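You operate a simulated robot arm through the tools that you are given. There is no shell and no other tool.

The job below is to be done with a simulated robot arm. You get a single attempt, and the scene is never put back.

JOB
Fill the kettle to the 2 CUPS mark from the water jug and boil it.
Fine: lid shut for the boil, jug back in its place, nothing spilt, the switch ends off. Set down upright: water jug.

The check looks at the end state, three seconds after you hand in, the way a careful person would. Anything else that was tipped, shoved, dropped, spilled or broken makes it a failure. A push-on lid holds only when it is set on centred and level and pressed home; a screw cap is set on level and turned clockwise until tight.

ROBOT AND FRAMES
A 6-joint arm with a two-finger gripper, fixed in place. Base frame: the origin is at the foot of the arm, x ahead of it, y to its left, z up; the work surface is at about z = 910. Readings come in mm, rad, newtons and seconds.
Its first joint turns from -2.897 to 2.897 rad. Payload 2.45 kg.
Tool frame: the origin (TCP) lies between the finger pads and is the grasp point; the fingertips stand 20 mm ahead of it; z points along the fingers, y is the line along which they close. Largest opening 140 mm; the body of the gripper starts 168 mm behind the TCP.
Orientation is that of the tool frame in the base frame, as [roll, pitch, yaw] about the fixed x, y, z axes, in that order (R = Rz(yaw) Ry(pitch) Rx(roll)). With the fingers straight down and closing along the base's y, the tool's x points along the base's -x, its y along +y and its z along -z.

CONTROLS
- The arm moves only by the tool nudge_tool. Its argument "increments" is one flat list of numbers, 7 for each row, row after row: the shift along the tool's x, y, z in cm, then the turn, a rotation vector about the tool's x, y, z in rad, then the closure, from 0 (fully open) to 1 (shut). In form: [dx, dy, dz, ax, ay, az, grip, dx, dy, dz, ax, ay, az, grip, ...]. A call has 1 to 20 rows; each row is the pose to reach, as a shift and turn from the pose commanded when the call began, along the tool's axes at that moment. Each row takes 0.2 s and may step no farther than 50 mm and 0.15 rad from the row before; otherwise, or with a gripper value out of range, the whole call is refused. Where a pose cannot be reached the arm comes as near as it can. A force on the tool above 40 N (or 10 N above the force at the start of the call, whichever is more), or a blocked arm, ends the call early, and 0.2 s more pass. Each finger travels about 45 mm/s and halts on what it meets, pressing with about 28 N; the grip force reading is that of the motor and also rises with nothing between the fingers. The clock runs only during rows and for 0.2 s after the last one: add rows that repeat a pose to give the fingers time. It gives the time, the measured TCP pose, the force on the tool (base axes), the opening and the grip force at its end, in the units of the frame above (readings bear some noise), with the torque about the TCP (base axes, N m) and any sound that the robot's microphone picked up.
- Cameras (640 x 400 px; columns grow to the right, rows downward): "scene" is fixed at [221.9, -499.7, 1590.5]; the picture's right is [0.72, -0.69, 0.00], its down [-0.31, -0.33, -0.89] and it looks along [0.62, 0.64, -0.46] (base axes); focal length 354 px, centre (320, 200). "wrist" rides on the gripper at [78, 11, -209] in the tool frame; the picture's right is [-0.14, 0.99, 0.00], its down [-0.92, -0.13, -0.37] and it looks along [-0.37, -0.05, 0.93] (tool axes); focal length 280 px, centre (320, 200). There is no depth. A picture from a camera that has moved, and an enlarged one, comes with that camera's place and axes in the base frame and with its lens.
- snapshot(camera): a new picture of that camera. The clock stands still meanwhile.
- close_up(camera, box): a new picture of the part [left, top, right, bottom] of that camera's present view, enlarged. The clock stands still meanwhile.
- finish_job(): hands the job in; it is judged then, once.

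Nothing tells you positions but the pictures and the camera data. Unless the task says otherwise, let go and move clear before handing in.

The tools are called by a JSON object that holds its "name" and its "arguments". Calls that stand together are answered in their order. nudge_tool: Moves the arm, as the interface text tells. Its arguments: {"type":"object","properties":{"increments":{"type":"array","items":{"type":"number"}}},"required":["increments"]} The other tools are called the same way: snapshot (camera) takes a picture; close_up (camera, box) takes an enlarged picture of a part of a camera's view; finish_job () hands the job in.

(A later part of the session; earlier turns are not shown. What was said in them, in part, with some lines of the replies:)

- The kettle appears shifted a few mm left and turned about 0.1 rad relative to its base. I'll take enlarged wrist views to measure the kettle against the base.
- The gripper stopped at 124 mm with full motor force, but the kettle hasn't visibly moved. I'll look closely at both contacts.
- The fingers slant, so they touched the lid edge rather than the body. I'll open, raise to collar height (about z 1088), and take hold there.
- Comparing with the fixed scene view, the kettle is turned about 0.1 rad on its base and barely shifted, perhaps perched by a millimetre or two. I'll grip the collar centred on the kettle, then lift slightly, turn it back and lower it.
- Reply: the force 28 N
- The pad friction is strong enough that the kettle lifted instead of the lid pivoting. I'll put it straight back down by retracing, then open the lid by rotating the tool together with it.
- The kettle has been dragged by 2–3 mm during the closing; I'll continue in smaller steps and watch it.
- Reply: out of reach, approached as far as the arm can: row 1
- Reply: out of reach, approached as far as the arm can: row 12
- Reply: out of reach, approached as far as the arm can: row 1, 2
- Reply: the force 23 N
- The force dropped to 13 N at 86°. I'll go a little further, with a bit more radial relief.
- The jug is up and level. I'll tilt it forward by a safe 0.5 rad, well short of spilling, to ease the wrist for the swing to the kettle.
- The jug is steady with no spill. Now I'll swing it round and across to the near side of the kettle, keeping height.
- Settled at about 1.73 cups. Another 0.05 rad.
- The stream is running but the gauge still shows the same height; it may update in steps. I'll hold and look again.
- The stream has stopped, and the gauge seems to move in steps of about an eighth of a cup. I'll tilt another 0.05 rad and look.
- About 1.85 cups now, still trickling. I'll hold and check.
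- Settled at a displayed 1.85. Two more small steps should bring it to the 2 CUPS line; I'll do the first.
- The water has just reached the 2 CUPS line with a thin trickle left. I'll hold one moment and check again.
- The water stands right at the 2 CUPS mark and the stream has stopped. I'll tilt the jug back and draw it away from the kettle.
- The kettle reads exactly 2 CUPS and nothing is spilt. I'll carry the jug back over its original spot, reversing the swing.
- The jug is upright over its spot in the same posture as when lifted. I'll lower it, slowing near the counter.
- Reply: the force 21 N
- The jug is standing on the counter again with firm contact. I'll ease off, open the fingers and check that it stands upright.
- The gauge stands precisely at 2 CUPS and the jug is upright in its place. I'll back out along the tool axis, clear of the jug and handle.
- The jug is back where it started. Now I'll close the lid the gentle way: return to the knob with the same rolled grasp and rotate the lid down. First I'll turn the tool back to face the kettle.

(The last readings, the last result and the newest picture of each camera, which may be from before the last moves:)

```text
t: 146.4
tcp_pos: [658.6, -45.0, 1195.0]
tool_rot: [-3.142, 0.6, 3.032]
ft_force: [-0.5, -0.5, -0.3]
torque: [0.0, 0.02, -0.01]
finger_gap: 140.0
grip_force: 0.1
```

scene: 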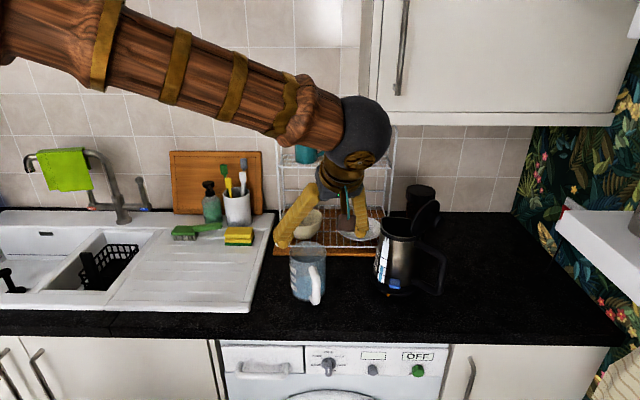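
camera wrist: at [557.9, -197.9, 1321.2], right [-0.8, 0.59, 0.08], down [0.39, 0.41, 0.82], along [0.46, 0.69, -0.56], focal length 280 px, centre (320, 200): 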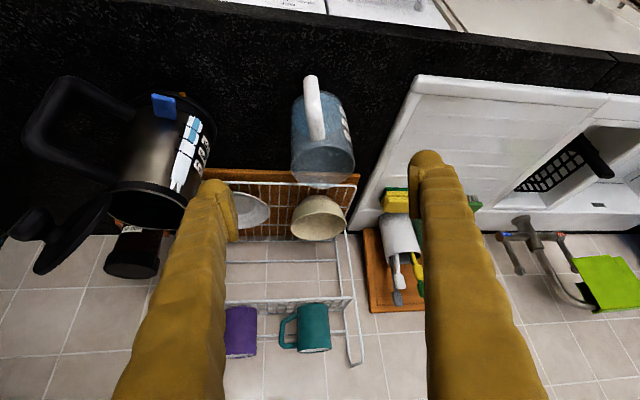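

I'll move to the clear spot in front of the kettle's handle side where I rolled before.

{"name": "nudge_tool", "arguments": {"increments": [-2.12, -3.39, 0.07, 0, 0.005, 0, 0.1, -4.24, -6.79, 0.15, 0, 0.01, 0, 0.2, -6.35, -10.18, 0.22, 0, 0.015, 0, 0.3, -8.47, -13.58, 0.3, 0, 0.02, 0, 0.4, -10.59, -16.97, 0.37, 0, 0.023, 0, 0.5, -10.59, -16.97, 0.37, 0, 0.023, 0, 0.5]}}

{"name": "nudge_tool", "arguments": {"increments": [0, 0, 0, -0.1174, 0, 0.0762, 0.5, 0, 0, 0, -0.2349, 0, 0.1523, 0.5, 0, 0, 0, -0.3523, 0, 0.2285, 0.5, 0, 0, 0, -0.4698, 0, 0.3046, 0.5, 0, 0, 0, -0.5872, 0, 0.3808, 0.5, 0, 0, 0, -0.7046, 0, 0.457, 0.5, 0, 0, 0, -0.8221, 0, 0.5331, 0.5, 0, 0, 0, -0.9395, 0, 0.6093, 0.5, 0, 0, 0, -1.057, 0, 0.6854, 0.5, 0, 0, 0, -1.1744, 0, 0.7616, 0.5, 0, 0, 0, -1.2918, 0, 0.8378, 0.5, 0, 0, 0, -1.409, 0, 0.9139, 0.5, 0, 0, 0, -1.4665, 0, 0.9546, 0.5, 0, 0, 0, -1.4665, 0, 0.9546, 0.5]}}

{"name": "snapshot", "arguments": {"camera": "wrist"}}

{"name": "snapshot", "arguments": {"camera": "scene"}}

```text
t: 147.8
tcp_pos: [732.9, -222.7, 1250.9]
tool_rot: [3.139, 0.577, 3.034]
ft_force: [-0.2, -0.9, 0.6]
torque: [0.0, -0.01, -0.01]
finger_gap: 70.1
grip_force: 0.0
```

```text
t: 150.8
tcp_pos: [728.7, -222.4, 1249.9]
tool_rot: [1.417, -0.1, 2.465]
ft_force: [0.9, -0.5, 0.8]
torque: [0.0, 0.0, 0.0]
finger_gap: 70.0
grip_force: 0.1
```

```text
taken
camera wrist: at [537.6, -335.2, 1236.1], right [0.09, -0.26, 0.96], down [0.49, -0.83, -0.27], along [0.87, 0.49, 0.06], focal length 280 px, centre (320, 200)
```

wrist: 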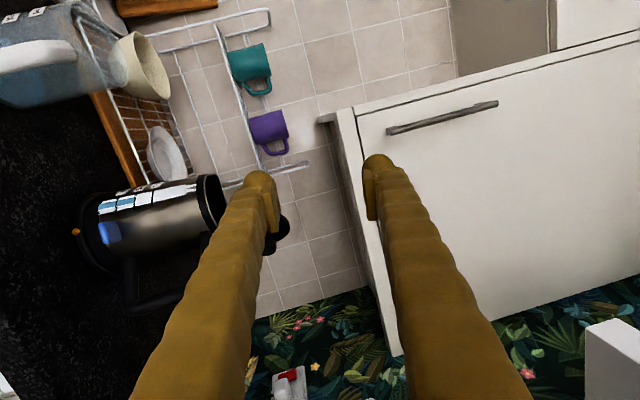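

```text
taken
```

scene: 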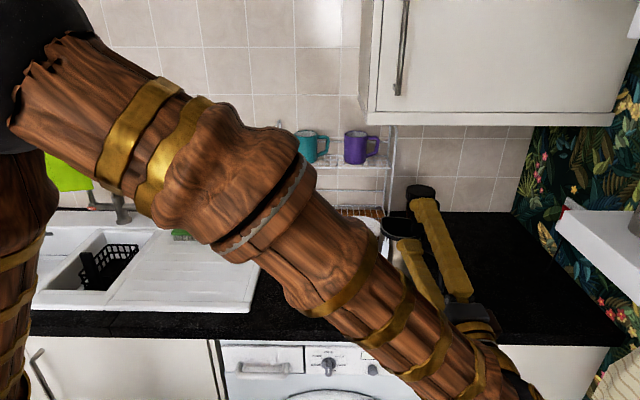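

The rolled posture is reached again. I'll move to the pre-grasp point 80 mm behind the knob and check alignment.

{"name": "nudge_tool", "arguments": {"increments": [-3.2, -2.46, 1.95, 0, 0, 0, 0.5, -6.4, -4.93, 3.89, 0, 0, 0, 0.5, -9.6, -7.39, 5.84, 0, 0, 0, 0.5, -12.79, -9.85, 7.78, 0, 0, 0, 0.5, -12.79, -9.85, 7.78, 0, 0, 0, 0.5]}}

{"name": "snapshot", "arguments": {"camera": "wrist"}}

{"name": "close_up", "arguments": {"camera": "wrist", "box": [180, 60, 400, 240]}}

```text
t: 152.0
tcp_pos: [878.5, -226.4, 1153.8]
tool_rot: [1.418, -0.099, 2.466]
ft_force: [-0.3, 0.5, -0.3]
torque: [-0.01, 0.02, -0.03]
finger_gap: 70.1
grip_force: 0.0
```

```text
taken
camera wrist: at [686.8, -337.9, 1139.2], right [0.09, -0.26, 0.96], down [0.49, -0.83, -0.27], along [0.87, 0.49, 0.05], focal length 280 px, centre (320, 200)
```

wrist: 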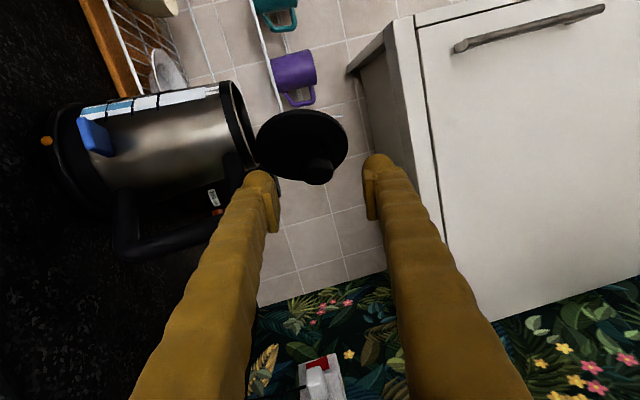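

```text
2.22 times, centred on (290, 150) of wrist
camera zoom: at [686.8, -337.9, 1139.2], right [0.09, -0.26, 0.96], down [0.49, -0.83, -0.27], along [0.87, 0.49, 0.05], focal length 623 px, centre (387, 311)
```

zoom: 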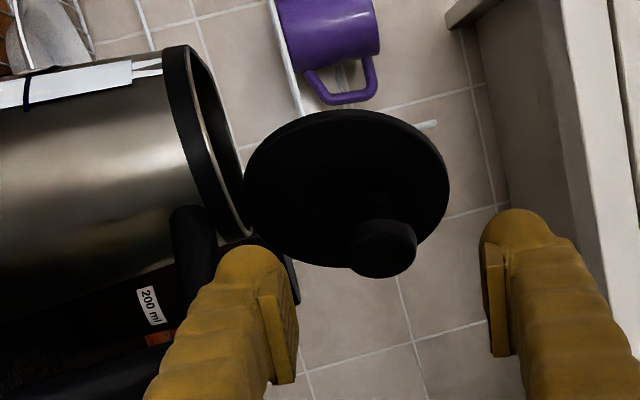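

The alignment matches the release pose to about 1 mm. I'll advance 80 mm onto the knob and close on it gently.

{"name": "nudge_tool", "arguments": {"increments": [0.05, -0.04, 3, 0, 0, 0, 0.5, 0.07, -0.06, 6, 0, 0, 0, 0.5, 0.075, -0.06, 8.09, 0, 0, 0, 0.5, 0.075, -0.06, 8.09, 0, 0, 0, 0.6, 0.075, -0.06, 8.09, 0, 0, 0, 0.66, 0.075, -0.06, 8.09, 0, 0, 0, 0.66]}}

{"name": "close_up", "arguments": {"camera": "wrist", "box": [180, 60, 400, 240]}}

```text
t: 153.4
tcp_pos: [928.8, -163.3, 1165.0]
tool_rot: [1.419, -0.098, 2.466]
ft_force: [-0.2, -1.3, 0.0]
torque: [-0.02, 0.0, 0.01]
finger_gap: 47.7
grip_force: 0.1
```

```text
2.22 times, centred on (290, 150) of wrist
camera zoom: at [737.0, -275.6, 1150.7], right [0.09, -0.26, 0.96], down [0.49, -0.83, -0.27], along [0.87, 0.49, 0.05], focal length 623 px, centre (387, 311)
```

zoom: 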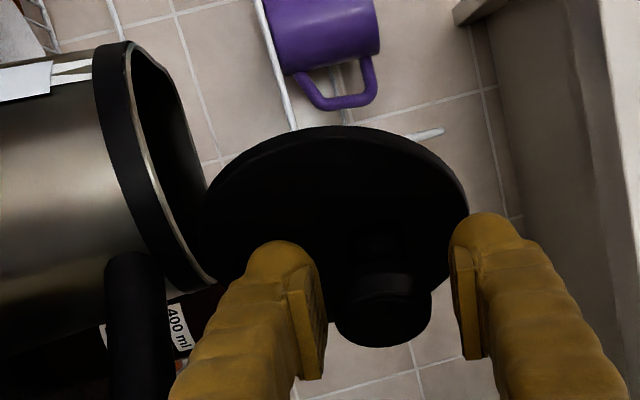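

The pose equals the release pose exactly. I'll close on the knob.

{"name": "nudge_tool", "arguments": {"increments": [0, -0.1, 0, 0, 0, 0, 0.7, 0, -0.1, 0, 0, 0, 0, 0.73, 0, -0.1, 0, 0, 0, 0, 0.75, 0, -0.1, 0, 0, 0, 0, 0.77, 0, -0.1, 0, 0, 0, 0, 0.79, 0, -0.1, 0, 0, 0, 0, 0.81, 0, -0.1, 0, 0, 0, 0, 0.81]}}

{"name": "close_up", "arguments": {"camera": "scene", "box": [370, 250, 410, 300]}}

{"name": "close_up", "arguments": {"camera": "wrist", "box": [180, 60, 400, 240]}}

```text
t: 155.0
tcp_pos: [929.2, -163.7, 1163.6]
tool_rot: [1.418, -0.097, 2.465]
ft_force: [-0.2, 2.2, 0.3]
torque: [0.03, 0.0, 0.02]
finger_gap: 32.1
grip_force: 28.3
```

```text
8.00 times, centred on (390, 275) of scene
camera zoom: at [221.9, -499.7, 1590.5], right [0.72, -0.69, 0.0], down [-0.31, -0.33, -0.89], along [0.62, 0.64, -0.46], focal length 2832 px, centre (-240, -400)
```

zoom: 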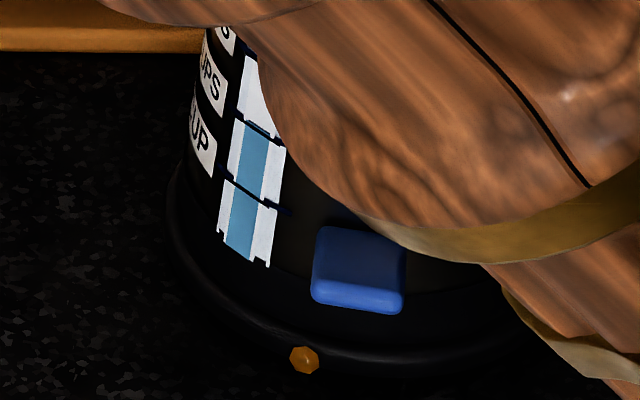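

```text
2.22 times, centred on (290, 150) of wrist
camera zoom: at [737.4, -276.0, 1149.2], right [0.09, -0.26, 0.96], down [0.49, -0.83, -0.27], along [0.87, 0.49, 0.05], focal length 623 px, centre (387, 311)
```

zoom: 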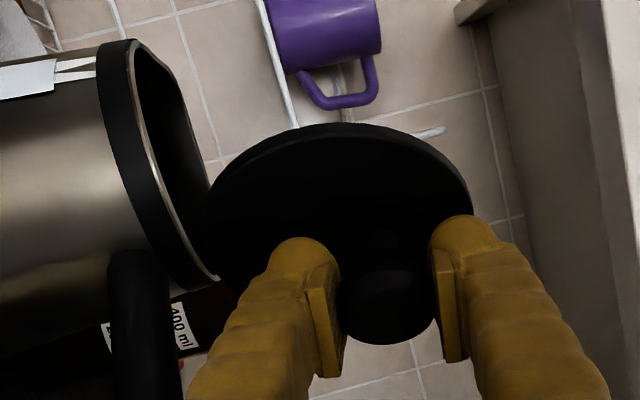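

The knob is held and the kettle unmoved. I'll rotate the lid down by 0.2 rad to begin and check the force.

{"name": "nudge_tool", "arguments": {"increments": [0.188, 0.156, 0.288, 0.0419, 0, -0.0273, 0.82, 0.379, 0.295, 0.583, 0.0838, 0, -0.0546, 0.82, 0.574, 0.417, 0.882, 0.1257, 0, -0.0818, 0.82, 0.773, 0.52, 1.187, 0.1676, 0, -0.1091, 0.82, 0.773, 0.52, 1.187, 0.1676, 0, -0.1091, 0.82]}}

{"name": "close_up", "arguments": {"camera": "scene", "box": [370, 250, 410, 300]}}

```text
t: 156.2
tcp_pos: [931.6, -152.0, 1171.6]
tool_rot: [1.587, 0.01, 2.459]
ft_force: [-2.4, -0.1, 0.7]
torque: [-0.11, -0.04, 0.08]
finger_gap: 32.2
grip_force: 28.1
```

```text
8.00 times, centred on (390, 275) of scene
camera zoom: at [221.9, -499.7, 1590.5], right [0.72, -0.69, 0.0], down [-0.31, -0.33, -0.89], along [0.62, 0.64, -0.46], focal length 2832 px, centre (-240, -400)
```

zoom: 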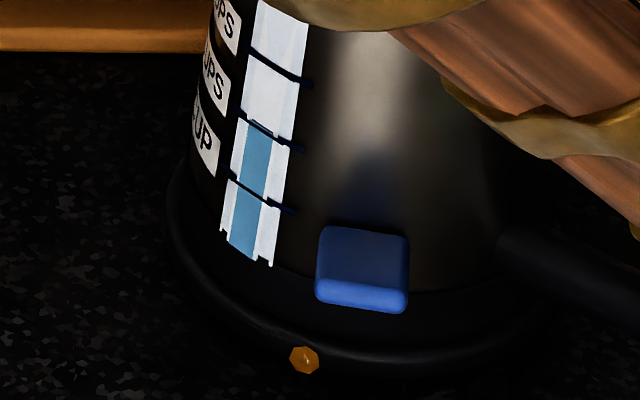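

Smooth so far, with little force and the kettle within 2 mm. I'll continue closing by 0.4 rad.

{"name": "nudge_tool", "arguments": {"increments": [0.188, 0.156, 0.288, 0.0419, 0, -0.0273, 0.82, 0.379, 0.295, 0.583, 0.0838, 0, -0.0546, 0.82, 0.574, 0.417, 0.882, 0.1257, 0, -0.0818, 0.82, 0.773, 0.52, 1.187, 0.1676, 0, -0.1091, 0.82, 0.974, 0.605, 1.496, 0.2095, 0, -0.1364, 0.82, 1.177, 0.672, 1.808, 0.2514, 0, -0.1637, 0.82, 1.381, 0.719, 2.122, 0.2933, 0, -0.1909, 0.82, 1.587, 0.748, 2.438, 0.3352, 0, -0.2182, 0.82, 1.587, 0.748, 2.438, 0.3352, 0, -0.2182, 0.82]}}

{"name": "close_up", "arguments": {"camera": "scene", "box": [370, 250, 410, 300]}}

```text
t: 158.2
tcp_pos: [934.9, -121.0, 1177.5]
tool_rot: [1.929, 0.222, 2.5]
ft_force: [-0.6, 0.5, 0.4]
torque: [0.08, -0.01, 0.03]
finger_gap: 31.7
grip_force: 27.6
```

```text
8.00 times, centred on (390, 275) of scene
camera zoom: at [221.9, -499.7, 1590.5], right [0.72, -0.69, 0.0], down [-0.31, -0.33, -0.89], along [0.62, 0.64, -0.46], focal length 2832 px, centre (-240, -400)
```

zoom: 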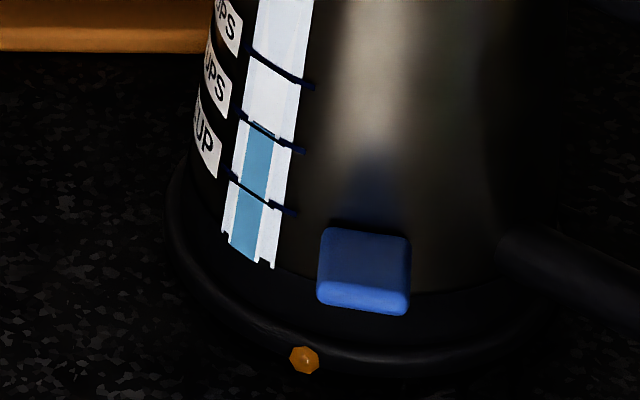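

Still smooth. Another 0.4 rad.

{"name": "nudge_tool", "arguments": {"increments": [0.188, 0.156, 0.288, 0.0419, 0, -0.0273, 0.82, 0.379, 0.295, 0.583, 0.0838, 0, -0.0546, 0.82, 0.574, 0.417, 0.882, 0.1257, 0, -0.0818, 0.82, 0.773, 0.52, 1.187, 0.1676, 0, -0.1091, 0.82, 0.974, 0.605, 1.496, 0.2095, 0, -0.1364, 0.82, 1.177, 0.672, 1.808, 0.2514, 0, -0.1637, 0.82, 1.381, 0.719, 2.122, 0.2933, 0, -0.1909, 0.82, 1.587, 0.748, 2.438, 0.3352, 0, -0.2182, 0.82, 1.587, 0.748, 2.438, 0.3352, 0, -0.2182, 0.82]}}

{"name": "close_up", "arguments": {"camera": "scene", "box": [370, 250, 410, 300]}}

{"name": "close_up", "arguments": {"camera": "scene", "box": [360, 160, 460, 300]}}

```text
t: 160.2
tcp_pos: [938.8, -92.8, 1172.4]
tool_rot: [2.302, 0.408, 2.616]
ft_force: [0.5, 0.6, -0.9]
torque: [0.26, 0.0, 0.02]
finger_gap: 32.1
grip_force: 27.9
```

```text
8.00 times, centred on (390, 275) of scene
camera zoom: at [221.9, -499.7, 1590.5], right [0.72, -0.69, 0.0], down [-0.31, -0.33, -0.89], along [0.62, 0.64, -0.46], focal length 2832 px, centre (-240, -400)
```

zoom: 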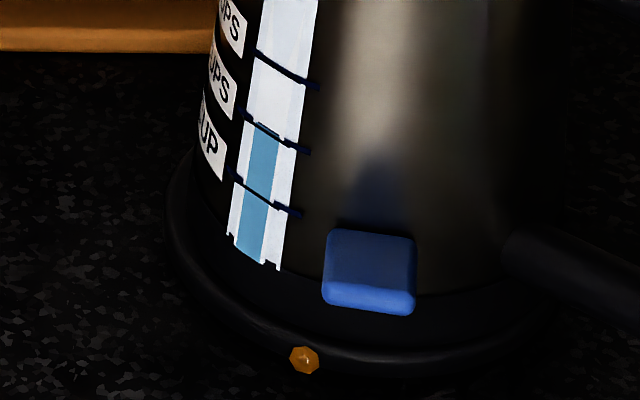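

```text
2.86 times, centred on (410, 230) of scene
camera zoom: at [221.9, -499.7, 1590.5], right [0.72, -0.69, 0.0], down [-0.31, -0.33, -0.89], along [0.62, 0.64, -0.46], focal length 1012 px, centre (63, 114)
```

zoom: 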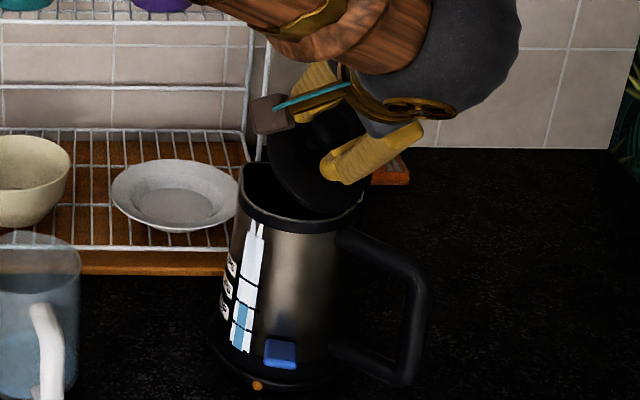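

The kettle is being drawn about 3 mm toward the handle side. I'll blend in a 2.5 mm correction the other way over the next 0.4 rad.

{"name": "nudge_tool", "arguments": {"increments": [0.208, 0.196, 0.318, 0.0419, 0, -0.0273, 0.82, 0.419, 0.375, 0.643, 0.0838, 0, -0.0546, 0.82, 0.634, 0.537, 0.972, 0.1257, 0, -0.0818, 0.82, 0.853, 0.675, 1.307, 0.1676, 0, -0.1091, 0.82, 1.067, 0.788, 1.639, 0.2095, 0, -0.1364, 0.82, 1.27, 0.855, 1.951, 0.2514, 0, -0.1637, 0.82, 1.474, 0.902, 2.265, 0.2933, 0, -0.1909, 0.82, 1.68, 0.931, 2.581, 0.3352, 0, -0.2182, 0.82, 1.68, 0.931, 2.581, 0.3352, 0, -0.2182, 0.82]}}

{"name": "close_up", "arguments": {"camera": "scene", "box": [370, 250, 410, 300]}}

{"name": "close_up", "arguments": {"camera": "scene", "box": [360, 160, 460, 300]}}

```text
t: 162.2
tcp_pos: [942.6, -65.8, 1156.6]
tool_rot: [2.729, 0.538, 2.814]
ft_force: [-0.3, -1.8, 0.7]
torque: [0.23, 0.06, 0.03]
finger_gap: 32.0
grip_force: 28.1
```

```text
8.00 times, centred on (390, 275) of scene
camera zoom: at [221.9, -499.7, 1590.5], right [0.72, -0.69, 0.0], down [-0.31, -0.33, -0.89], along [0.62, 0.64, -0.46], focal length 2832 px, centre (-240, -400)
```

zoom: 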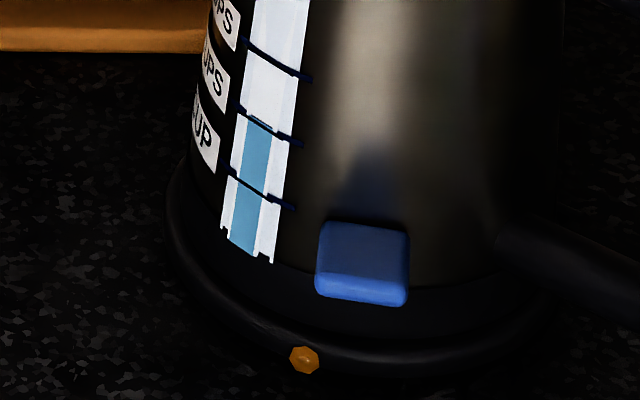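

```text
2.86 times, centred on (410, 230) of scene
camera zoom: at [221.9, -499.7, 1590.5], right [0.72, -0.69, 0.0], down [-0.31, -0.33, -0.89], along [0.62, 0.64, -0.46], focal length 1012 px, centre (63, 114)
```

zoom: 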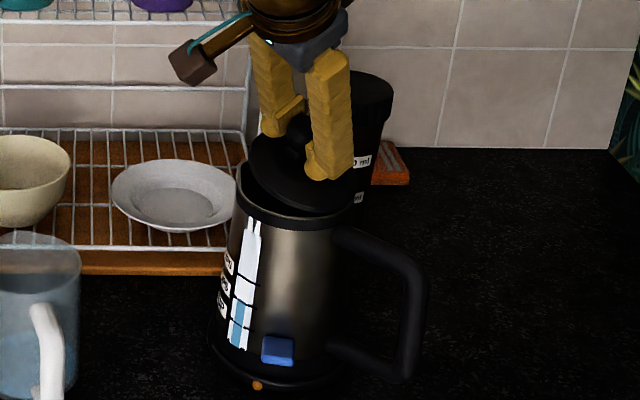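

The kettle is back in its place and the lid is nearly down. I'll close 0.25 rad more.

{"name": "nudge_tool", "arguments": {"increments": [0.188, 0.156, 0.288, 0.0419, 0, -0.0273, 0.82, 0.379, 0.295, 0.583, 0.0838, 0, -0.0546, 0.82, 0.574, 0.417, 0.882, 0.1257, 0, -0.0818, 0.82, 0.773, 0.52, 1.187, 0.1676, 0, -0.1091, 0.82, 0.974, 0.605, 1.496, 0.2095, 0, -0.1364, 0.82, 0.974, 0.605, 1.496, 0.2095, 0, -0.1364, 0.82]}}

{"name": "close_up", "arguments": {"camera": "scene", "box": [370, 250, 410, 300]}}

{"name": "close_up", "arguments": {"camera": "scene", "box": [370, 170, 450, 250]}}

```text
t: 163.6
tcp_pos: [941.9, -52.5, 1142.9]
tool_rot: [3.022, 0.574, 2.969]
ft_force: [-1.4, 1.2, 0.5]
torque: [0.31, -0.14, -0.04]
finger_gap: 32.0
grip_force: 28.5
```

```text
8.00 times, centred on (390, 275) of scene
camera zoom: at [221.9, -499.7, 1590.5], right [0.72, -0.69, 0.0], down [-0.31, -0.33, -0.89], along [0.62, 0.64, -0.46], focal length 2832 px, centre (-240, -400)
```

zoom: 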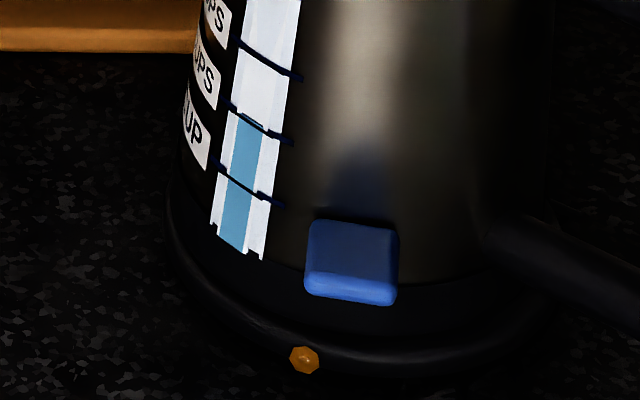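

```text
5.00 times, centred on (410, 210) of scene
camera zoom: at [221.9, -499.7, 1590.5], right [0.72, -0.69, 0.0], down [-0.31, -0.33, -0.89], along [0.62, 0.64, -0.46], focal length 1770 px, centre (-130, 150)
```

zoom: 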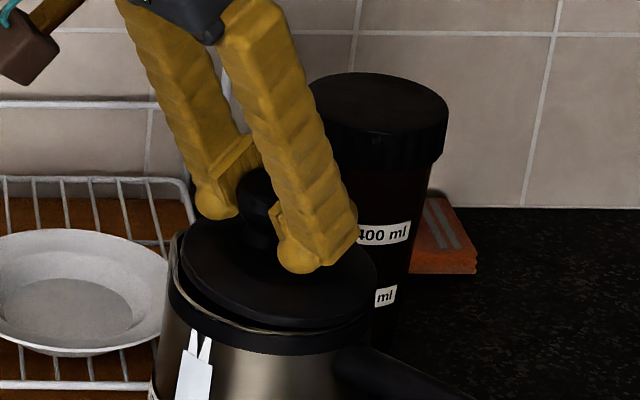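

The lid is almost shut; the kettle sits about 2–3 mm left, so I'll bring the knob to the exact pose it had when the lid was closed.

{"name": "nudge_tool", "arguments": {"increments": [0.09, 0.015, 0.21, 0.021, 0, -0.0137, 0.82, 0.18, 0.03, 0.415, 0.0419, 0, -0.0273, 0.82, 0.27, 0.045, 0.62, 0.0629, 0, -0.041, 0.82, 0.356, 0.058, 0.83, 0.0838, 0, -0.0546, 0.82, 0.356, 0.058, 0.83, 0.0838, 0, -0.0546, 0.82]}}

{"name": "close_up", "arguments": {"camera": "scene", "box": [370, 250, 410, 300]}}

{"name": "close_up", "arguments": {"camera": "scene", "box": [370, 170, 450, 250]}}

```text
t: 164.8
tcp_pos: [945.1, -51.4, 1134.8]
tool_rot: [3.14, 0.581, 3.037]
ft_force: [-1.6, 7.0, 15.6]
torque: [-0.08, -0.18, -0.02]
finger_gap: 31.9
grip_force: 28.1
```

```text
8.00 times, centred on (390, 275) of scene
camera zoom: at [221.9, -499.7, 1590.5], right [0.72, -0.69, 0.0], down [-0.31, -0.33, -0.89], along [0.62, 0.64, -0.46], focal length 2832 px, centre (-240, -400)
```

zoom: 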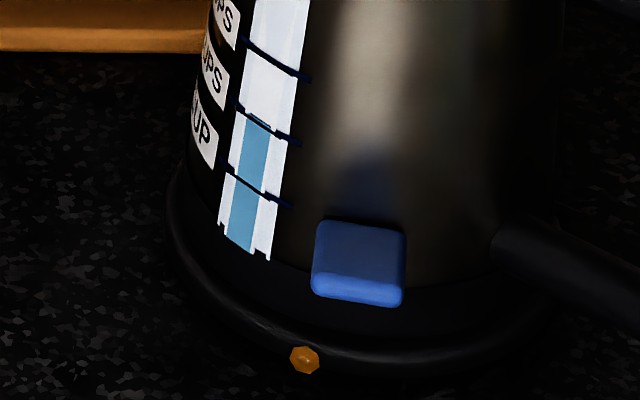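

```text
5.00 times, centred on (410, 210) of scene
camera zoom: at [221.9, -499.7, 1590.5], right [0.72, -0.69, 0.0], down [-0.31, -0.33, -0.89], along [0.62, 0.64, -0.46], focal length 1770 px, centre (-130, 150)
```

zoom: 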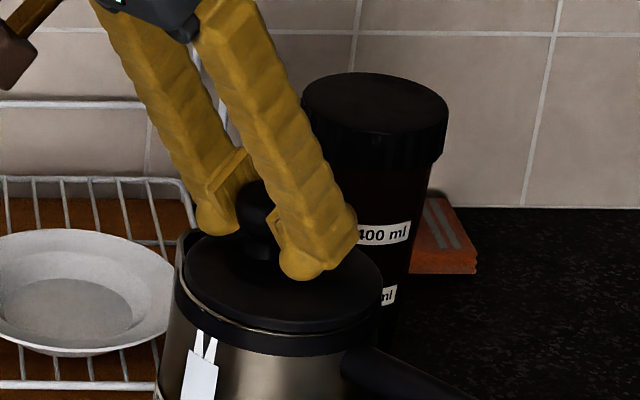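

The lid is down with a 15 N press. I'll release the knob and check that the lid sits flush and the kettle is seated.

{"name": "nudge_tool", "arguments": {"increments": [0, 0, 0, 0, 0, 0, 0.74, 0, 0, 0, 0, 0, 0, 0.68, 0, 0, 0, 0, 0, 0, 0.6, 0, 0, 0, 0, 0, 0, 0.55, 0, 0, 0, 0, 0, 0, 0.55]}}

{"name": "close_up", "arguments": {"camera": "scene", "box": [370, 250, 410, 300]}}

{"name": "close_up", "arguments": {"camera": "scene", "box": [375, 195, 450, 245]}}

{"name": "close_up", "arguments": {"camera": "wrist", "box": [220, 60, 420, 240]}}

```text
t: 166.0
tcp_pos: [944.0, -50.9, 1132.7]
tool_rot: [3.14, 0.579, 3.034]
ft_force: [0.0, 1.6, -0.8]
torque: [0.01, 0.02, 0.0]
finger_gap: 63.0
grip_force: 0.1
```

```text
8.00 times, centred on (390, 275) of scene
camera zoom: at [221.9, -499.7, 1590.5], right [0.72, -0.69, 0.0], down [-0.31, -0.33, -0.89], along [0.62, 0.64, -0.46], focal length 2832 px, centre (-240, -400)
```

zoom: 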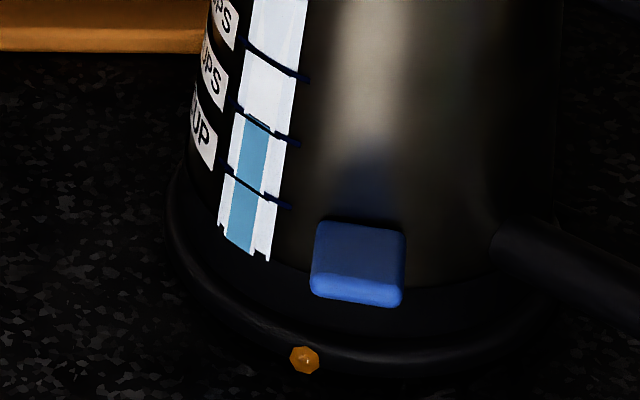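

```text
8.00 times, centred on (412, 220) of scene
camera zoom: at [221.9, -499.7, 1590.5], right [0.72, -0.69, 0.0], down [-0.31, -0.33, -0.89], along [0.62, 0.64, -0.46], focal length 2832 px, centre (-420, 40)
```

zoom: 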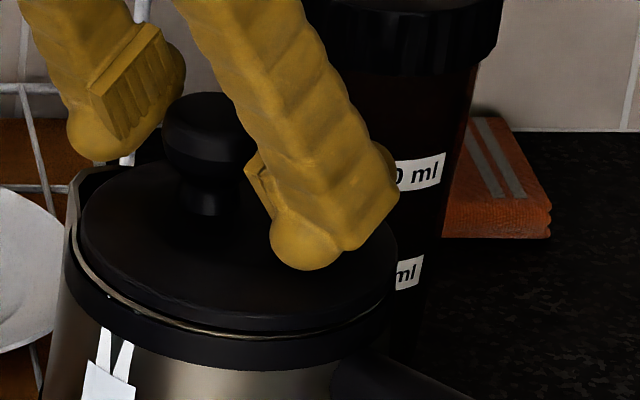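

```text
2.22 times, centred on (320, 150) of wrist
camera zoom: at [767.3, -21.1, 1265.0], right [0.22, 0.97, 0.08], down [0.55, -0.19, 0.81], along [0.8, -0.14, -0.58], focal length 623 px, centre (320, 311)
```

zoom: 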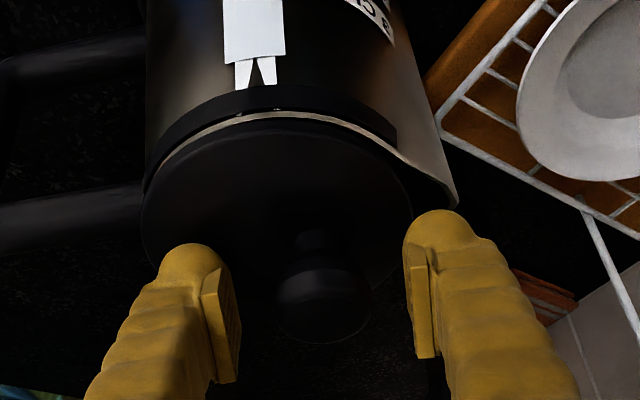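

The lid is shut flush, the water is at 2 CUPS, and the kettle is within about 3 mm of its original spot. I'll rise clear of the knob and look at the switch from closer.

{"name": "nudge_tool", "arguments": {"increments": [-1.3, 0, -2.0, 0, 0, 0, 0.55, -2.9, 0, -4.47, 0, 0, 0, 0.5, -4.36, 0, -6.7, 0, 0, 0, 0.5, -2.5, 0, -7.9, 0, 0, 0, 0.5, 1.5, 0, -10.5, 0, 0.1, 0, 0.6, 5.0, 0, -12.5, 0, 0.2, 0, 0.7, 5.0, 0, -12.5, 0, 0.3, 0, 0.85, 5.0, 0, -12.5, 0, 0.38, 0, 1, 5.0, 0, -12.5, 0, 0.38, 0, 1]}}

{"name": "snapshot", "arguments": {"camera": "wrist"}}

{"name": "close_up", "arguments": {"camera": "scene", "box": [360, 190, 460, 305]}}

```text
t: 168.0
tcp_pos: [834.4, -39.4, 1212.1]
tool_rot: [3.14, 0.195, 3.036]
ft_force: [0.0, -0.2, -0.4]
torque: [-0.04, 0.01, 0.01]
finger_gap: 0.2
grip_force: 21.2
```

```text
taken
camera wrist: at [718.4, -14.9, 1400.0], right [0.24, 0.97, 0.03], down [0.81, -0.22, 0.54], along [0.53, -0.11, -0.84], focal length 280 px, centre (320, 200)
```

wrist: 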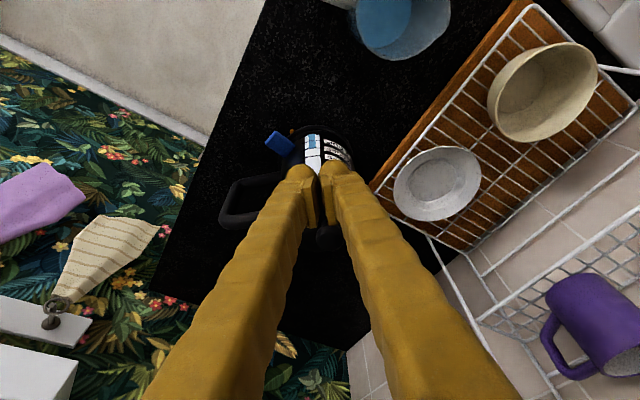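

```text
3.48 times, centred on (410, 248) of scene
camera zoom: at [221.9, -499.7, 1590.5], right [0.72, -0.69, 0.0], down [-0.31, -0.33, -0.89], along [0.62, 0.64, -0.46], focal length 1232 px, centre (7, 35)
```

zoom: 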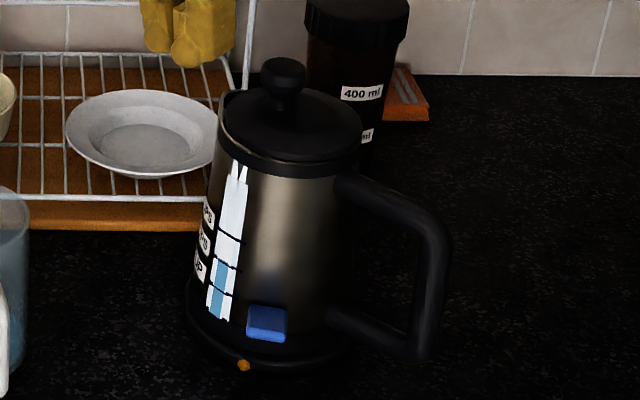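

Lid shut, 2 CUPS showing. I'll enlarge the switch from the wrist camera to locate it.

{"name": "close_up", "arguments": {"camera": "wrist", "box": [240, 110, 360, 210]}}

{"name": "close_up", "arguments": {"camera": "scene", "box": [380, 265, 415, 300]}}

```text
4.00 times, centred on (300, 160) of wrist
camera zoom: at [718.4, -14.9, 1400.0], right [0.24, 0.97, 0.03], down [0.81, -0.22, 0.54], along [0.53, -0.11, -0.84], focal length 1122 px, centre (400, 360)
```

zoom: 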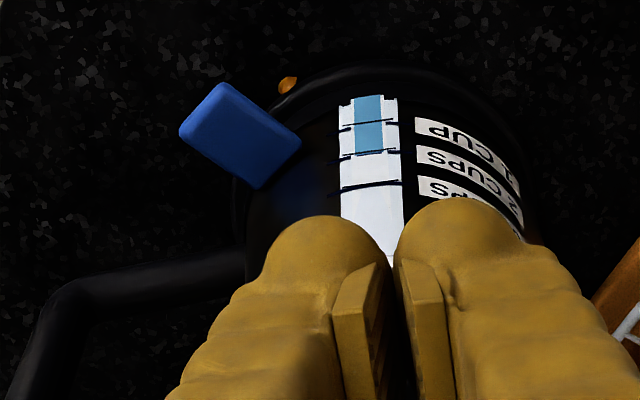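

```text
11.43 times, centred on (398, 282) of scene
camera zoom: at [221.9, -499.7, 1590.5], right [0.72, -0.69, 0.0], down [-0.31, -0.33, -0.89], along [0.62, 0.64, -0.46], focal length 4046 px, centre (-566, -743)
```

zoom: 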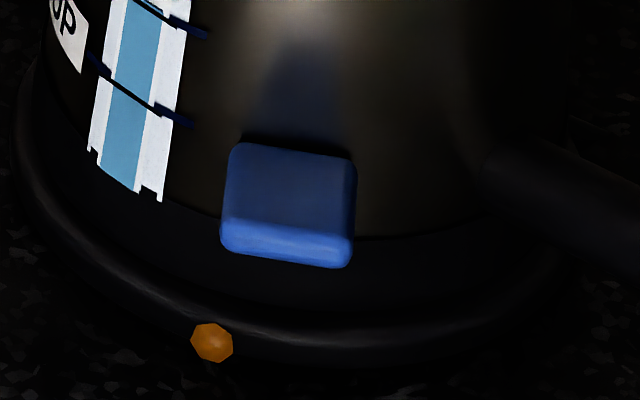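

The switch paddle slopes up outward, its outer end near (854, -119, 972), so pressing it down should turn it on. I'll bring the closed fingertips just above its outer end.

{"name": "nudge_tool", "arguments": {"increments": [-1.54, -3.57, 0.3, 0, 0, 0, 1, -3.07, -7.13, 0.61, 0, 0, 0, 1, -2.2, -7.13, 5.02, 0, 0, 0, 1, -1.33, -7.13, 9.44, 0, 0, 0, 1, -0.46, -7.13, 13.85, 0, 0, 0, 1, 0.42, -7.13, 18.27, 0, 0, 0, 1, 0.84, -7.13, 20.43, 0, 0, 0, 1, 0.84, -7.13, 20.43, 0, 0, 0, 1]}}

{"name": "close_up", "arguments": {"camera": "scene", "box": [360, 200, 460, 310]}}

{"name": "close_up", "arguments": {"camera": "wrist", "box": [240, 60, 400, 220]}}

```text
t: 169.8
tcp_pos: [858.7, -113.5, 1008.1]
tool_rot: [3.139, 0.199, 3.034]
ft_force: [-0.4, -0.5, 0.0]
torque: [-0.01, -0.01, 0.04]
finger_gap: 0.0
grip_force: 28.5
```

```text
3.64 times, centred on (410, 255) of scene
camera zoom: at [221.9, -499.7, 1590.5], right [0.72, -0.69, 0.0], down [-0.31, -0.33, -0.89], along [0.62, 0.64, -0.46], focal length 1288 px, centre (-7, 0)
```

zoom: 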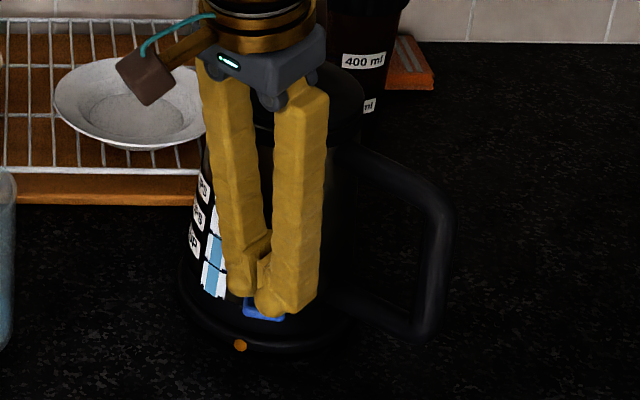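

```text
2.50 times, centred on (320, 140) of wrist
camera zoom: at [743.5, -90.7, 1196.9], right [0.24, 0.97, 0.03], down [0.81, -0.22, 0.54], along [0.53, -0.11, -0.84], focal length 701 px, centre (320, 350)
```

zoom: 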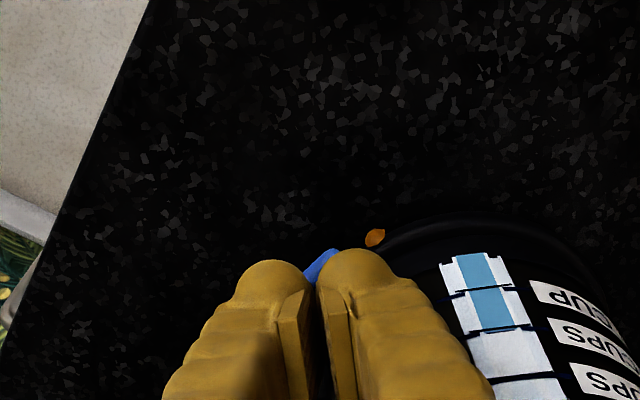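

The fingertips are right above the paddle. I'll lower slowly, listening for a click and watching the force.

{"name": "nudge_tool", "arguments": {"increments": [0.05, 0, 0.245, 0, 0, 0, 1, 0.1, 0, 0.49, 0, 0, 0, 1, 0.15, 0, 0.735, 0, 0, 0, 1, 0.2, 0, 0.98, 0, 0, 0, 1, 0.25, 0, 1.226, 0, 0, 0, 1]}}

{"name": "close_up", "arguments": {"camera": "scene", "box": [370, 250, 420, 300]}}

```text
t: 171.0
tcp_pos: [858.3, -113.7, 995.5]
tool_rot: [3.139, 0.197, 3.035]
ft_force: [-0.2, 0.3, 0.8]
torque: [0.0, -0.03, 0.02]
finger_gap: 0.1
grip_force: 27.8
```

```text
8.00 times, centred on (395, 275) of scene
camera zoom: at [221.9, -499.7, 1590.5], right [0.72, -0.69, 0.0], down [-0.31, -0.33, -0.89], along [0.62, 0.64, -0.46], focal length 2832 px, centre (-280, -400)
```

zoom: 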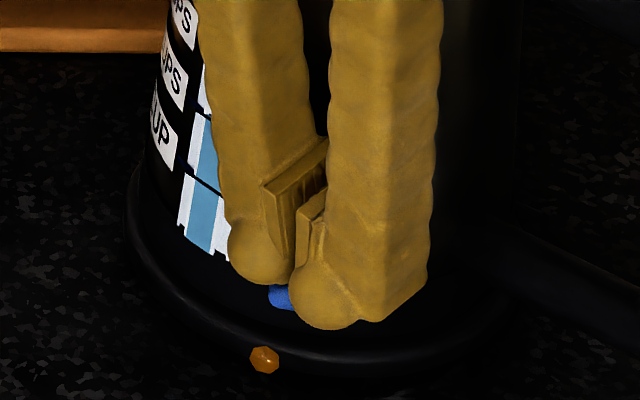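

Just about at contact. I'll continue pressing down in small steps.

{"name": "nudge_tool", "arguments": {"increments": [0.03, 0, 0.147, 0, 0, 0, 1, 0.06, 0, 0.294, 0, 0, 0, 1, 0.09, 0, 0.44, 0, 0, 0, 1, 0.12, 0, 0.589, 0, 0, 0, 1, 0.12, 0, 0.589, 0, 0, 0, 1]}}

{"name": "close_up", "arguments": {"camera": "scene", "box": [370, 250, 420, 300]}}

```text
t: 172.2
tcp_pos: [859.8, -114.3, 990.6]
tool_rot: [3.14, 0.198, 3.034]
ft_force: [-0.2, 0.5, -0.4]
torque: [0.02, -0.04, -0.03]
finger_gap: 0.0
grip_force: 28.3
```

```text
8.00 times, centred on (395, 275) of scene
camera zoom: at [221.9, -499.7, 1590.5], right [0.72, -0.69, 0.0], down [-0.31, -0.33, -0.89], along [0.62, 0.64, -0.46], focal length 2832 px, centre (-280, -400)
```

zoom: 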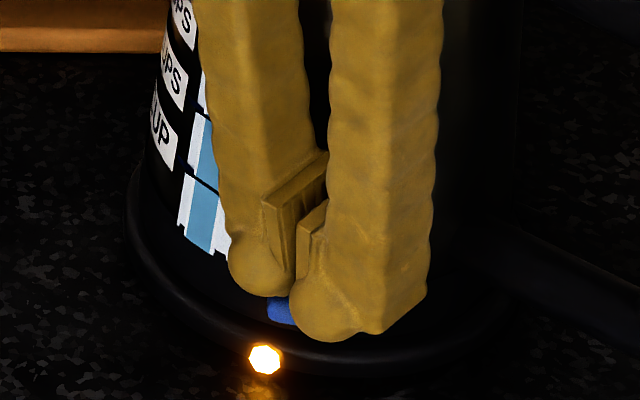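

The orange lamp has lit, so the kettle is on. I'll lift the fingers clear and wait for the boil.

{"name": "nudge_tool", "arguments": {"increments": [-0.3, 0, -1.47, 0, 0, 0, 1, -0.8, 0, -3.9, 0, 0, 0, 1, -1.6, 0, -7.85, 0, 0, 0, 1, -2.4, 0, -11.8, 0, 0, 0, 1, -3.2, 0, -15.7, 0, 0, 0, 1, -3.2, 0, -15.7, 0, 0, 0, 1]}}

{"name": "close_up", "arguments": {"camera": "scene", "box": [360, 190, 460, 305]}}

```text
t: 173.6
tcp_pos: [860.4, -113.4, 1151.1]
tool_rot: [3.14, 0.197, 3.035]
ft_force: [0.0, 0.5, 0.2]
torque: [0.02, -0.01, 0.0]
finger_gap: 0.0
grip_force: 27.9
```

```text
3.48 times, centred on (410, 248) of scene
camera zoom: at [221.9, -499.7, 1590.5], right [0.72, -0.69, 0.0], down [-0.31, -0.33, -0.89], along [0.62, 0.64, -0.46], focal length 1232 px, centre (7, 35)
```

zoom: 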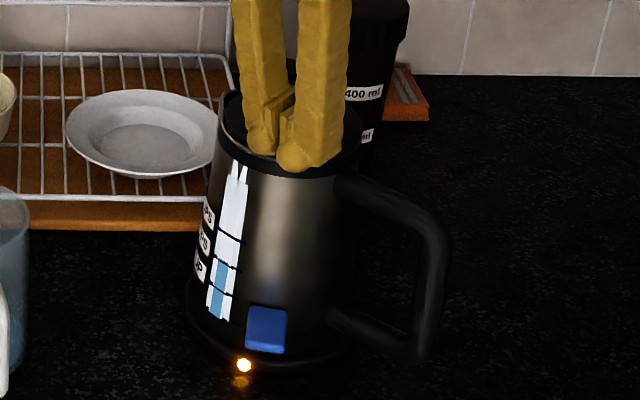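

The switch is down and the lamp is on. I'll draw the arm back out of the way and wait.

{"name": "nudge_tool", "arguments": {"increments": [3.4, 0, -2.2, 0, 0, 0, 1, 6.8, 0, -4.4, 0, 0, 0, 1, 10.2, 0, -6.6, 0, 0, 0, 1, 13.5, 0, -8.8, 0, 0, 0, 1, 13.5, 0, -8.8, 0, 0, 0, 1, 13.5, 0, -8.8, 0, 0, 0, 1, 13.5, 0, -8.8, 0, 0, 0, 1, 13.5, 0, -8.8, 0, 0, 0, 1, 13.5, 0, -8.8, 0, 0, 0, 1, 13.5, 0, -8.8, 0, 0, 0, 1, 13.5, 0, -8.8, 0, 0, 0, 1, 13.5, 0, -8.8, 0, 0, 0, 1, 13.5, 0, -8.8, 0, 0, 0, 1, 13.5, 0, -8.8, 0, 0, 0, 1, 13.5, 0, -8.8, 0, 0, 0, 1, 13.5, 0, -8.8, 0, 0, 0, 1, 13.5, 0, -8.8, 0, 0, 0, 1, 13.5, 0, -8.8, 0, 0, 0, 1, 13.5, 0, -8.8, 0, 0, 0, 1, 13.5, 0, -8.8, 0, 0, 0, 1]}}

{"name": "close_up", "arguments": {"camera": "scene", "box": [360, 190, 460, 305]}}

{"name": "snapshot", "arguments": {"camera": "scene"}}

```text
t: 177.8
tcp_pos: [710.4, -98.2, 1211.6]
tool_rot: [3.139, 0.198, 3.034]
ft_force: [0.2, 0.1, -0.1]
torque: [-0.03, -0.01, -0.01]
finger_gap: 0.0
grip_force: 28.2
```

```text
3.48 times, centred on (410, 248) of scene
camera zoom: at [221.9, -499.7, 1590.5], right [0.72, -0.69, 0.0], down [-0.31, -0.33, -0.89], along [0.62, 0.64, -0.46], focal length 1232 px, centre (7, 35)
```

zoom: 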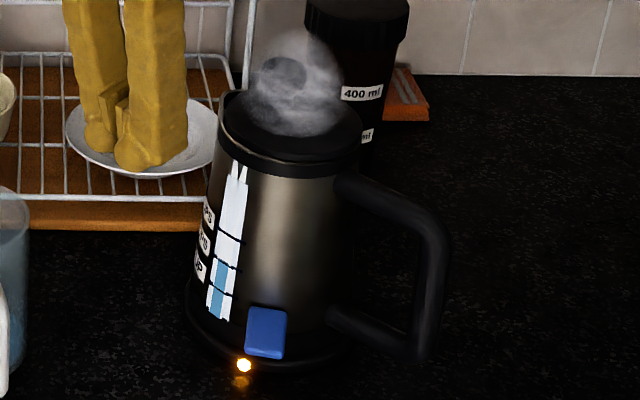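

```text
taken
```

scene: 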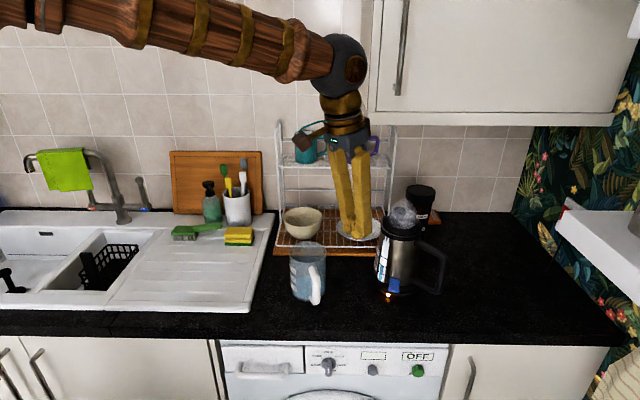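

Steam is rising from the kettle and the lamp is still on. I'll wait to see whether it boils fully and clicks off by itself.

{"name": "nudge_tool", "arguments": {"increments": [0, 0, 0, 0, 0, 0, 1, 0, 0, 0, 0, 0, 0, 1, 0, 0, 0, 0, 0, 0, 1, 0, 0, 0, 0, 0, 0, 1, 0, 0, 0, 0, 0, 0, 1, 0, 0, 0, 0, 0, 0, 1, 0, 0, 0, 0, 0, 0, 1, 0, 0, 0, 0, 0, 0, 1, 0, 0, 0, 0, 0, 0, 1, 0, 0, 0, 0, 0, 0, 1]}}

{"name": "close_up", "arguments": {"camera": "scene", "box": [360, 190, 460, 305]}}

```text
t: 180.0
tcp_pos: [710.2, -96.6, 1211.7]
tool_rot: [3.139, 0.196, 3.034]
ft_force: [0.1, 0.6, -0.5]
torque: [0.01, -0.01, 0.01]
finger_gap: 0.1
grip_force: 28.1
```

```text
3.48 times, centred on (410, 248) of scene
camera zoom: at [221.9, -499.7, 1590.5], right [0.72, -0.69, 0.0], down [-0.31, -0.33, -0.89], along [0.62, 0.64, -0.46], focal length 1232 px, centre (7, 35)
```

zoom: 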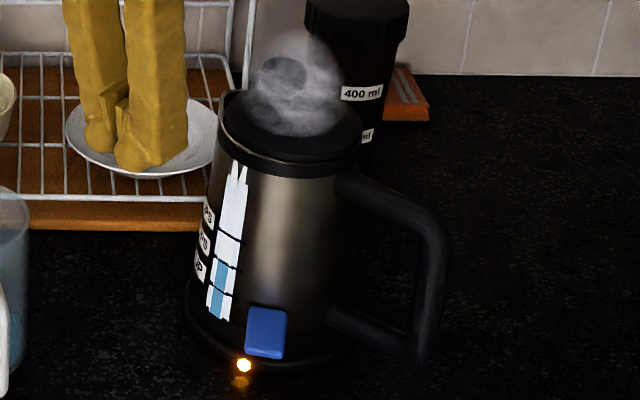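

Still steaming with the lamp on. I'll wait a few seconds more.

{"name": "nudge_tool", "arguments": {"increments": [0, 0, 0, 0, 0, 0, 1, 0, 0, 0, 0, 0, 0, 1, 0, 0, 0, 0, 0, 0, 1, 0, 0, 0, 0, 0, 0, 1, 0, 0, 0, 0, 0, 0, 1, 0, 0, 0, 0, 0, 0, 1, 0, 0, 0, 0, 0, 0, 1, 0, 0, 0, 0, 0, 0, 1, 0, 0, 0, 0, 0, 0, 1, 0, 0, 0, 0, 0, 0, 1, 0, 0, 0, 0, 0, 0, 1, 0, 0, 0, 0, 0, 0, 1, 0, 0, 0, 0, 0, 0, 1, 0, 0, 0, 0, 0, 0, 1, 0, 0, 0, 0, 0, 0, 1]}}

{"name": "close_up", "arguments": {"camera": "scene", "box": [360, 190, 460, 305]}}

```text
t: 183.2
tcp_pos: [709.6, -97.5, 1211.1]
tool_rot: [3.14, 0.198, 3.035]
ft_force: [-1.0, -0.7, 0.4]
torque: [-0.01, 0.0, 0.02]
finger_gap: 0.0
grip_force: 28.4
```

```text
3.48 times, centred on (410, 248) of scene
camera zoom: at [221.9, -499.7, 1590.5], right [0.72, -0.69, 0.0], down [-0.31, -0.33, -0.89], along [0.62, 0.64, -0.46], focal length 1232 px, centre (7, 35)
```

zoom: 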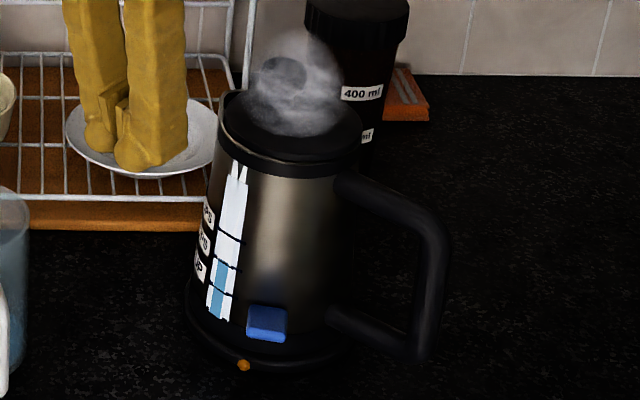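

The kettle has boiled and switched itself off: the lamp is out and the paddle is up. I'll check the jug's place against the first picture and look over the scene for anything amiss.

{"name": "close_up", "arguments": {"camera": "scene", "box": [280, 230, 340, 310]}}

{"name": "close_up", "arguments": {"camera": "scene", "box": [375, 260, 395, 285]}}

{"name": "close_up", "arguments": {"camera": "scene", "box": [370, 250, 410, 300]}}

{"name": "snapshot", "arguments": {"camera": "wrist"}}

```text
5.00 times, centred on (310, 270) of scene
camera zoom: at [221.9, -499.7, 1590.5], right [0.72, -0.69, 0.0], down [-0.31, -0.33, -0.89], along [0.62, 0.64, -0.46], focal length 1770 px, centre (370, -150)
```

zoom: 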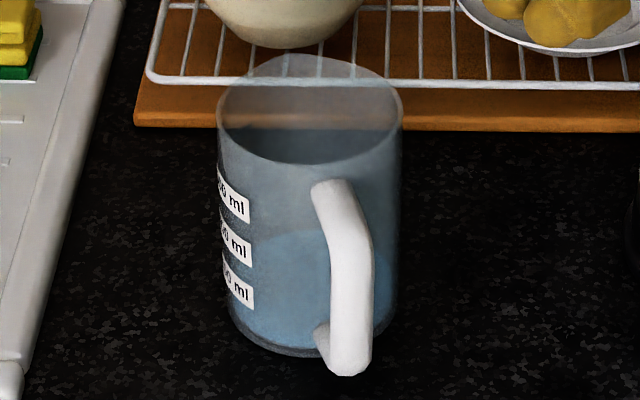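

```text
16.00 times, centred on (385, 272) of scene
camera zoom: at [221.9, -499.7, 1590.5], right [0.72, -0.69, 0.0], down [-0.31, -0.33, -0.89], along [0.62, 0.64, -0.46], focal length 5665 px, centre (-720, -960)
```

zoom: 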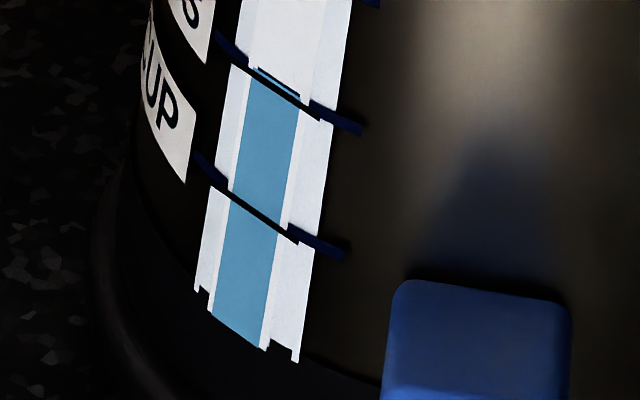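

```text
8.00 times, centred on (390, 275) of scene
camera zoom: at [221.9, -499.7, 1590.5], right [0.72, -0.69, 0.0], down [-0.31, -0.33, -0.89], along [0.62, 0.64, -0.46], focal length 2832 px, centre (-240, -400)
```

zoom: 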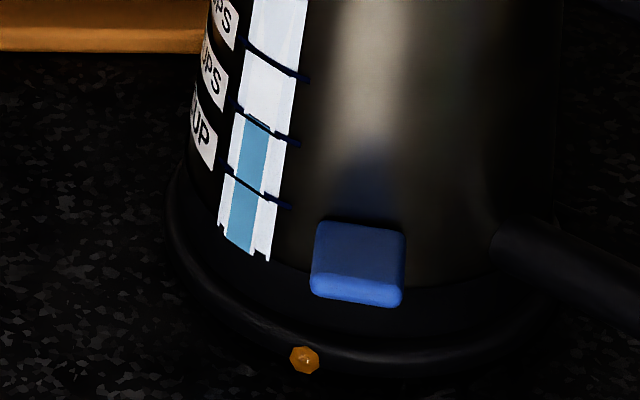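

```text
taken
camera wrist: at [594.9, -73.5, 1400.1], right [0.24, 0.97, 0.03], down [0.81, -0.22, 0.54], along [0.53, -0.11, -0.84], focal length 280 px, centre (320, 200)
```

wrist: 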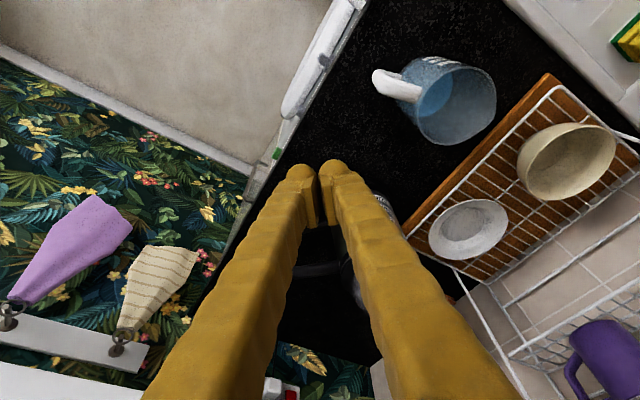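

Everything checks out: water at 2 CUPS, lid shut, switch off, jug upright within a few millimetres of its place, and nothing spilt or disturbed. I'll move the arm up and clear, then take one last look.

{"name": "nudge_tool", "arguments": {"increments": [1.0, 0, -3, 0, 0, 0, 0.9, 2.0, 0, -6, 0, 0, 0, 0.7, 3.0, 0, -9, 0, 0, 0, 0.5, 4.0, 0, -12, 0, 0, 0, 0.4, 4.0, 0, -12, 0, 0, 0, 0.4]}}

{"name": "snapshot", "arguments": {"camera": "scene"}}

{"name": "close_up", "arguments": {"camera": "scene", "box": [360, 190, 460, 305]}}

```text
t: 184.4
tcp_pos: [647.3, -93.0, 1320.0]
tool_rot: [3.14, 0.197, 3.035]
ft_force: [0.7, -0.2, 0.1]
torque: [0.0, -0.02, -0.02]
finger_gap: 84.2
grip_force: 0.0
```

```text
taken
```

scene: 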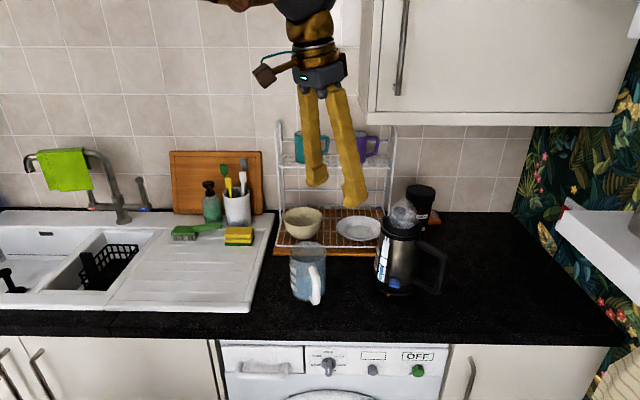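

```text
3.48 times, centred on (410, 248) of scene
camera zoom: at [221.9, -499.7, 1590.5], right [0.72, -0.69, 0.0], down [-0.31, -0.33, -0.89], along [0.62, 0.64, -0.46], focal length 1232 px, centre (7, 35)
```

zoom: 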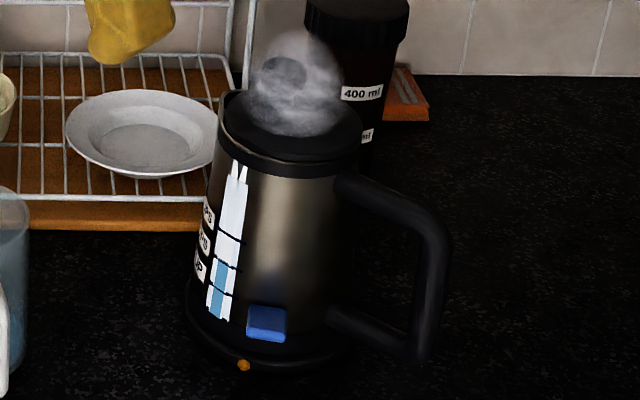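

The kettle has boiled with its lid shut, stands at 2 CUPS, and its switch and lamp are off. The jug stands upright in its place, nothing is spilt, and the arm is clear, so I'm handing in.

{"name": "finish_job", "arguments": {}}

```text
The job is handed in.
```

I filled the kettle to the 2 CUPS mark from the jug and boiled it, then handed the job in. I haven't seen the result of the check.

- **Water level:** the gauge reads right at the 2 CUPS line. It seems to move in steps of about an eighth of a cup, so the true level could be slightly off that.
- **Lid:** it is hinged, not loose. It was shut flush before I switched on and stayed shut through the boil.
- **Switch:** the lamp lit when I pressed the switch. The kettle steamed and then turned itself off, so the switch ended off.
- **Jug:** it is upright in its place, about 6 mm further back than where it started.
- **Spills:** I saw no water on the counter or outside the kettle in any picture.

My first try at the lid lifted the kettle off its base, because I had taken the lid for a loose one. I set it back, and it now sits about 3 mm from its original spot. It powered and boiled normally there. I saw nothing else disturbed.
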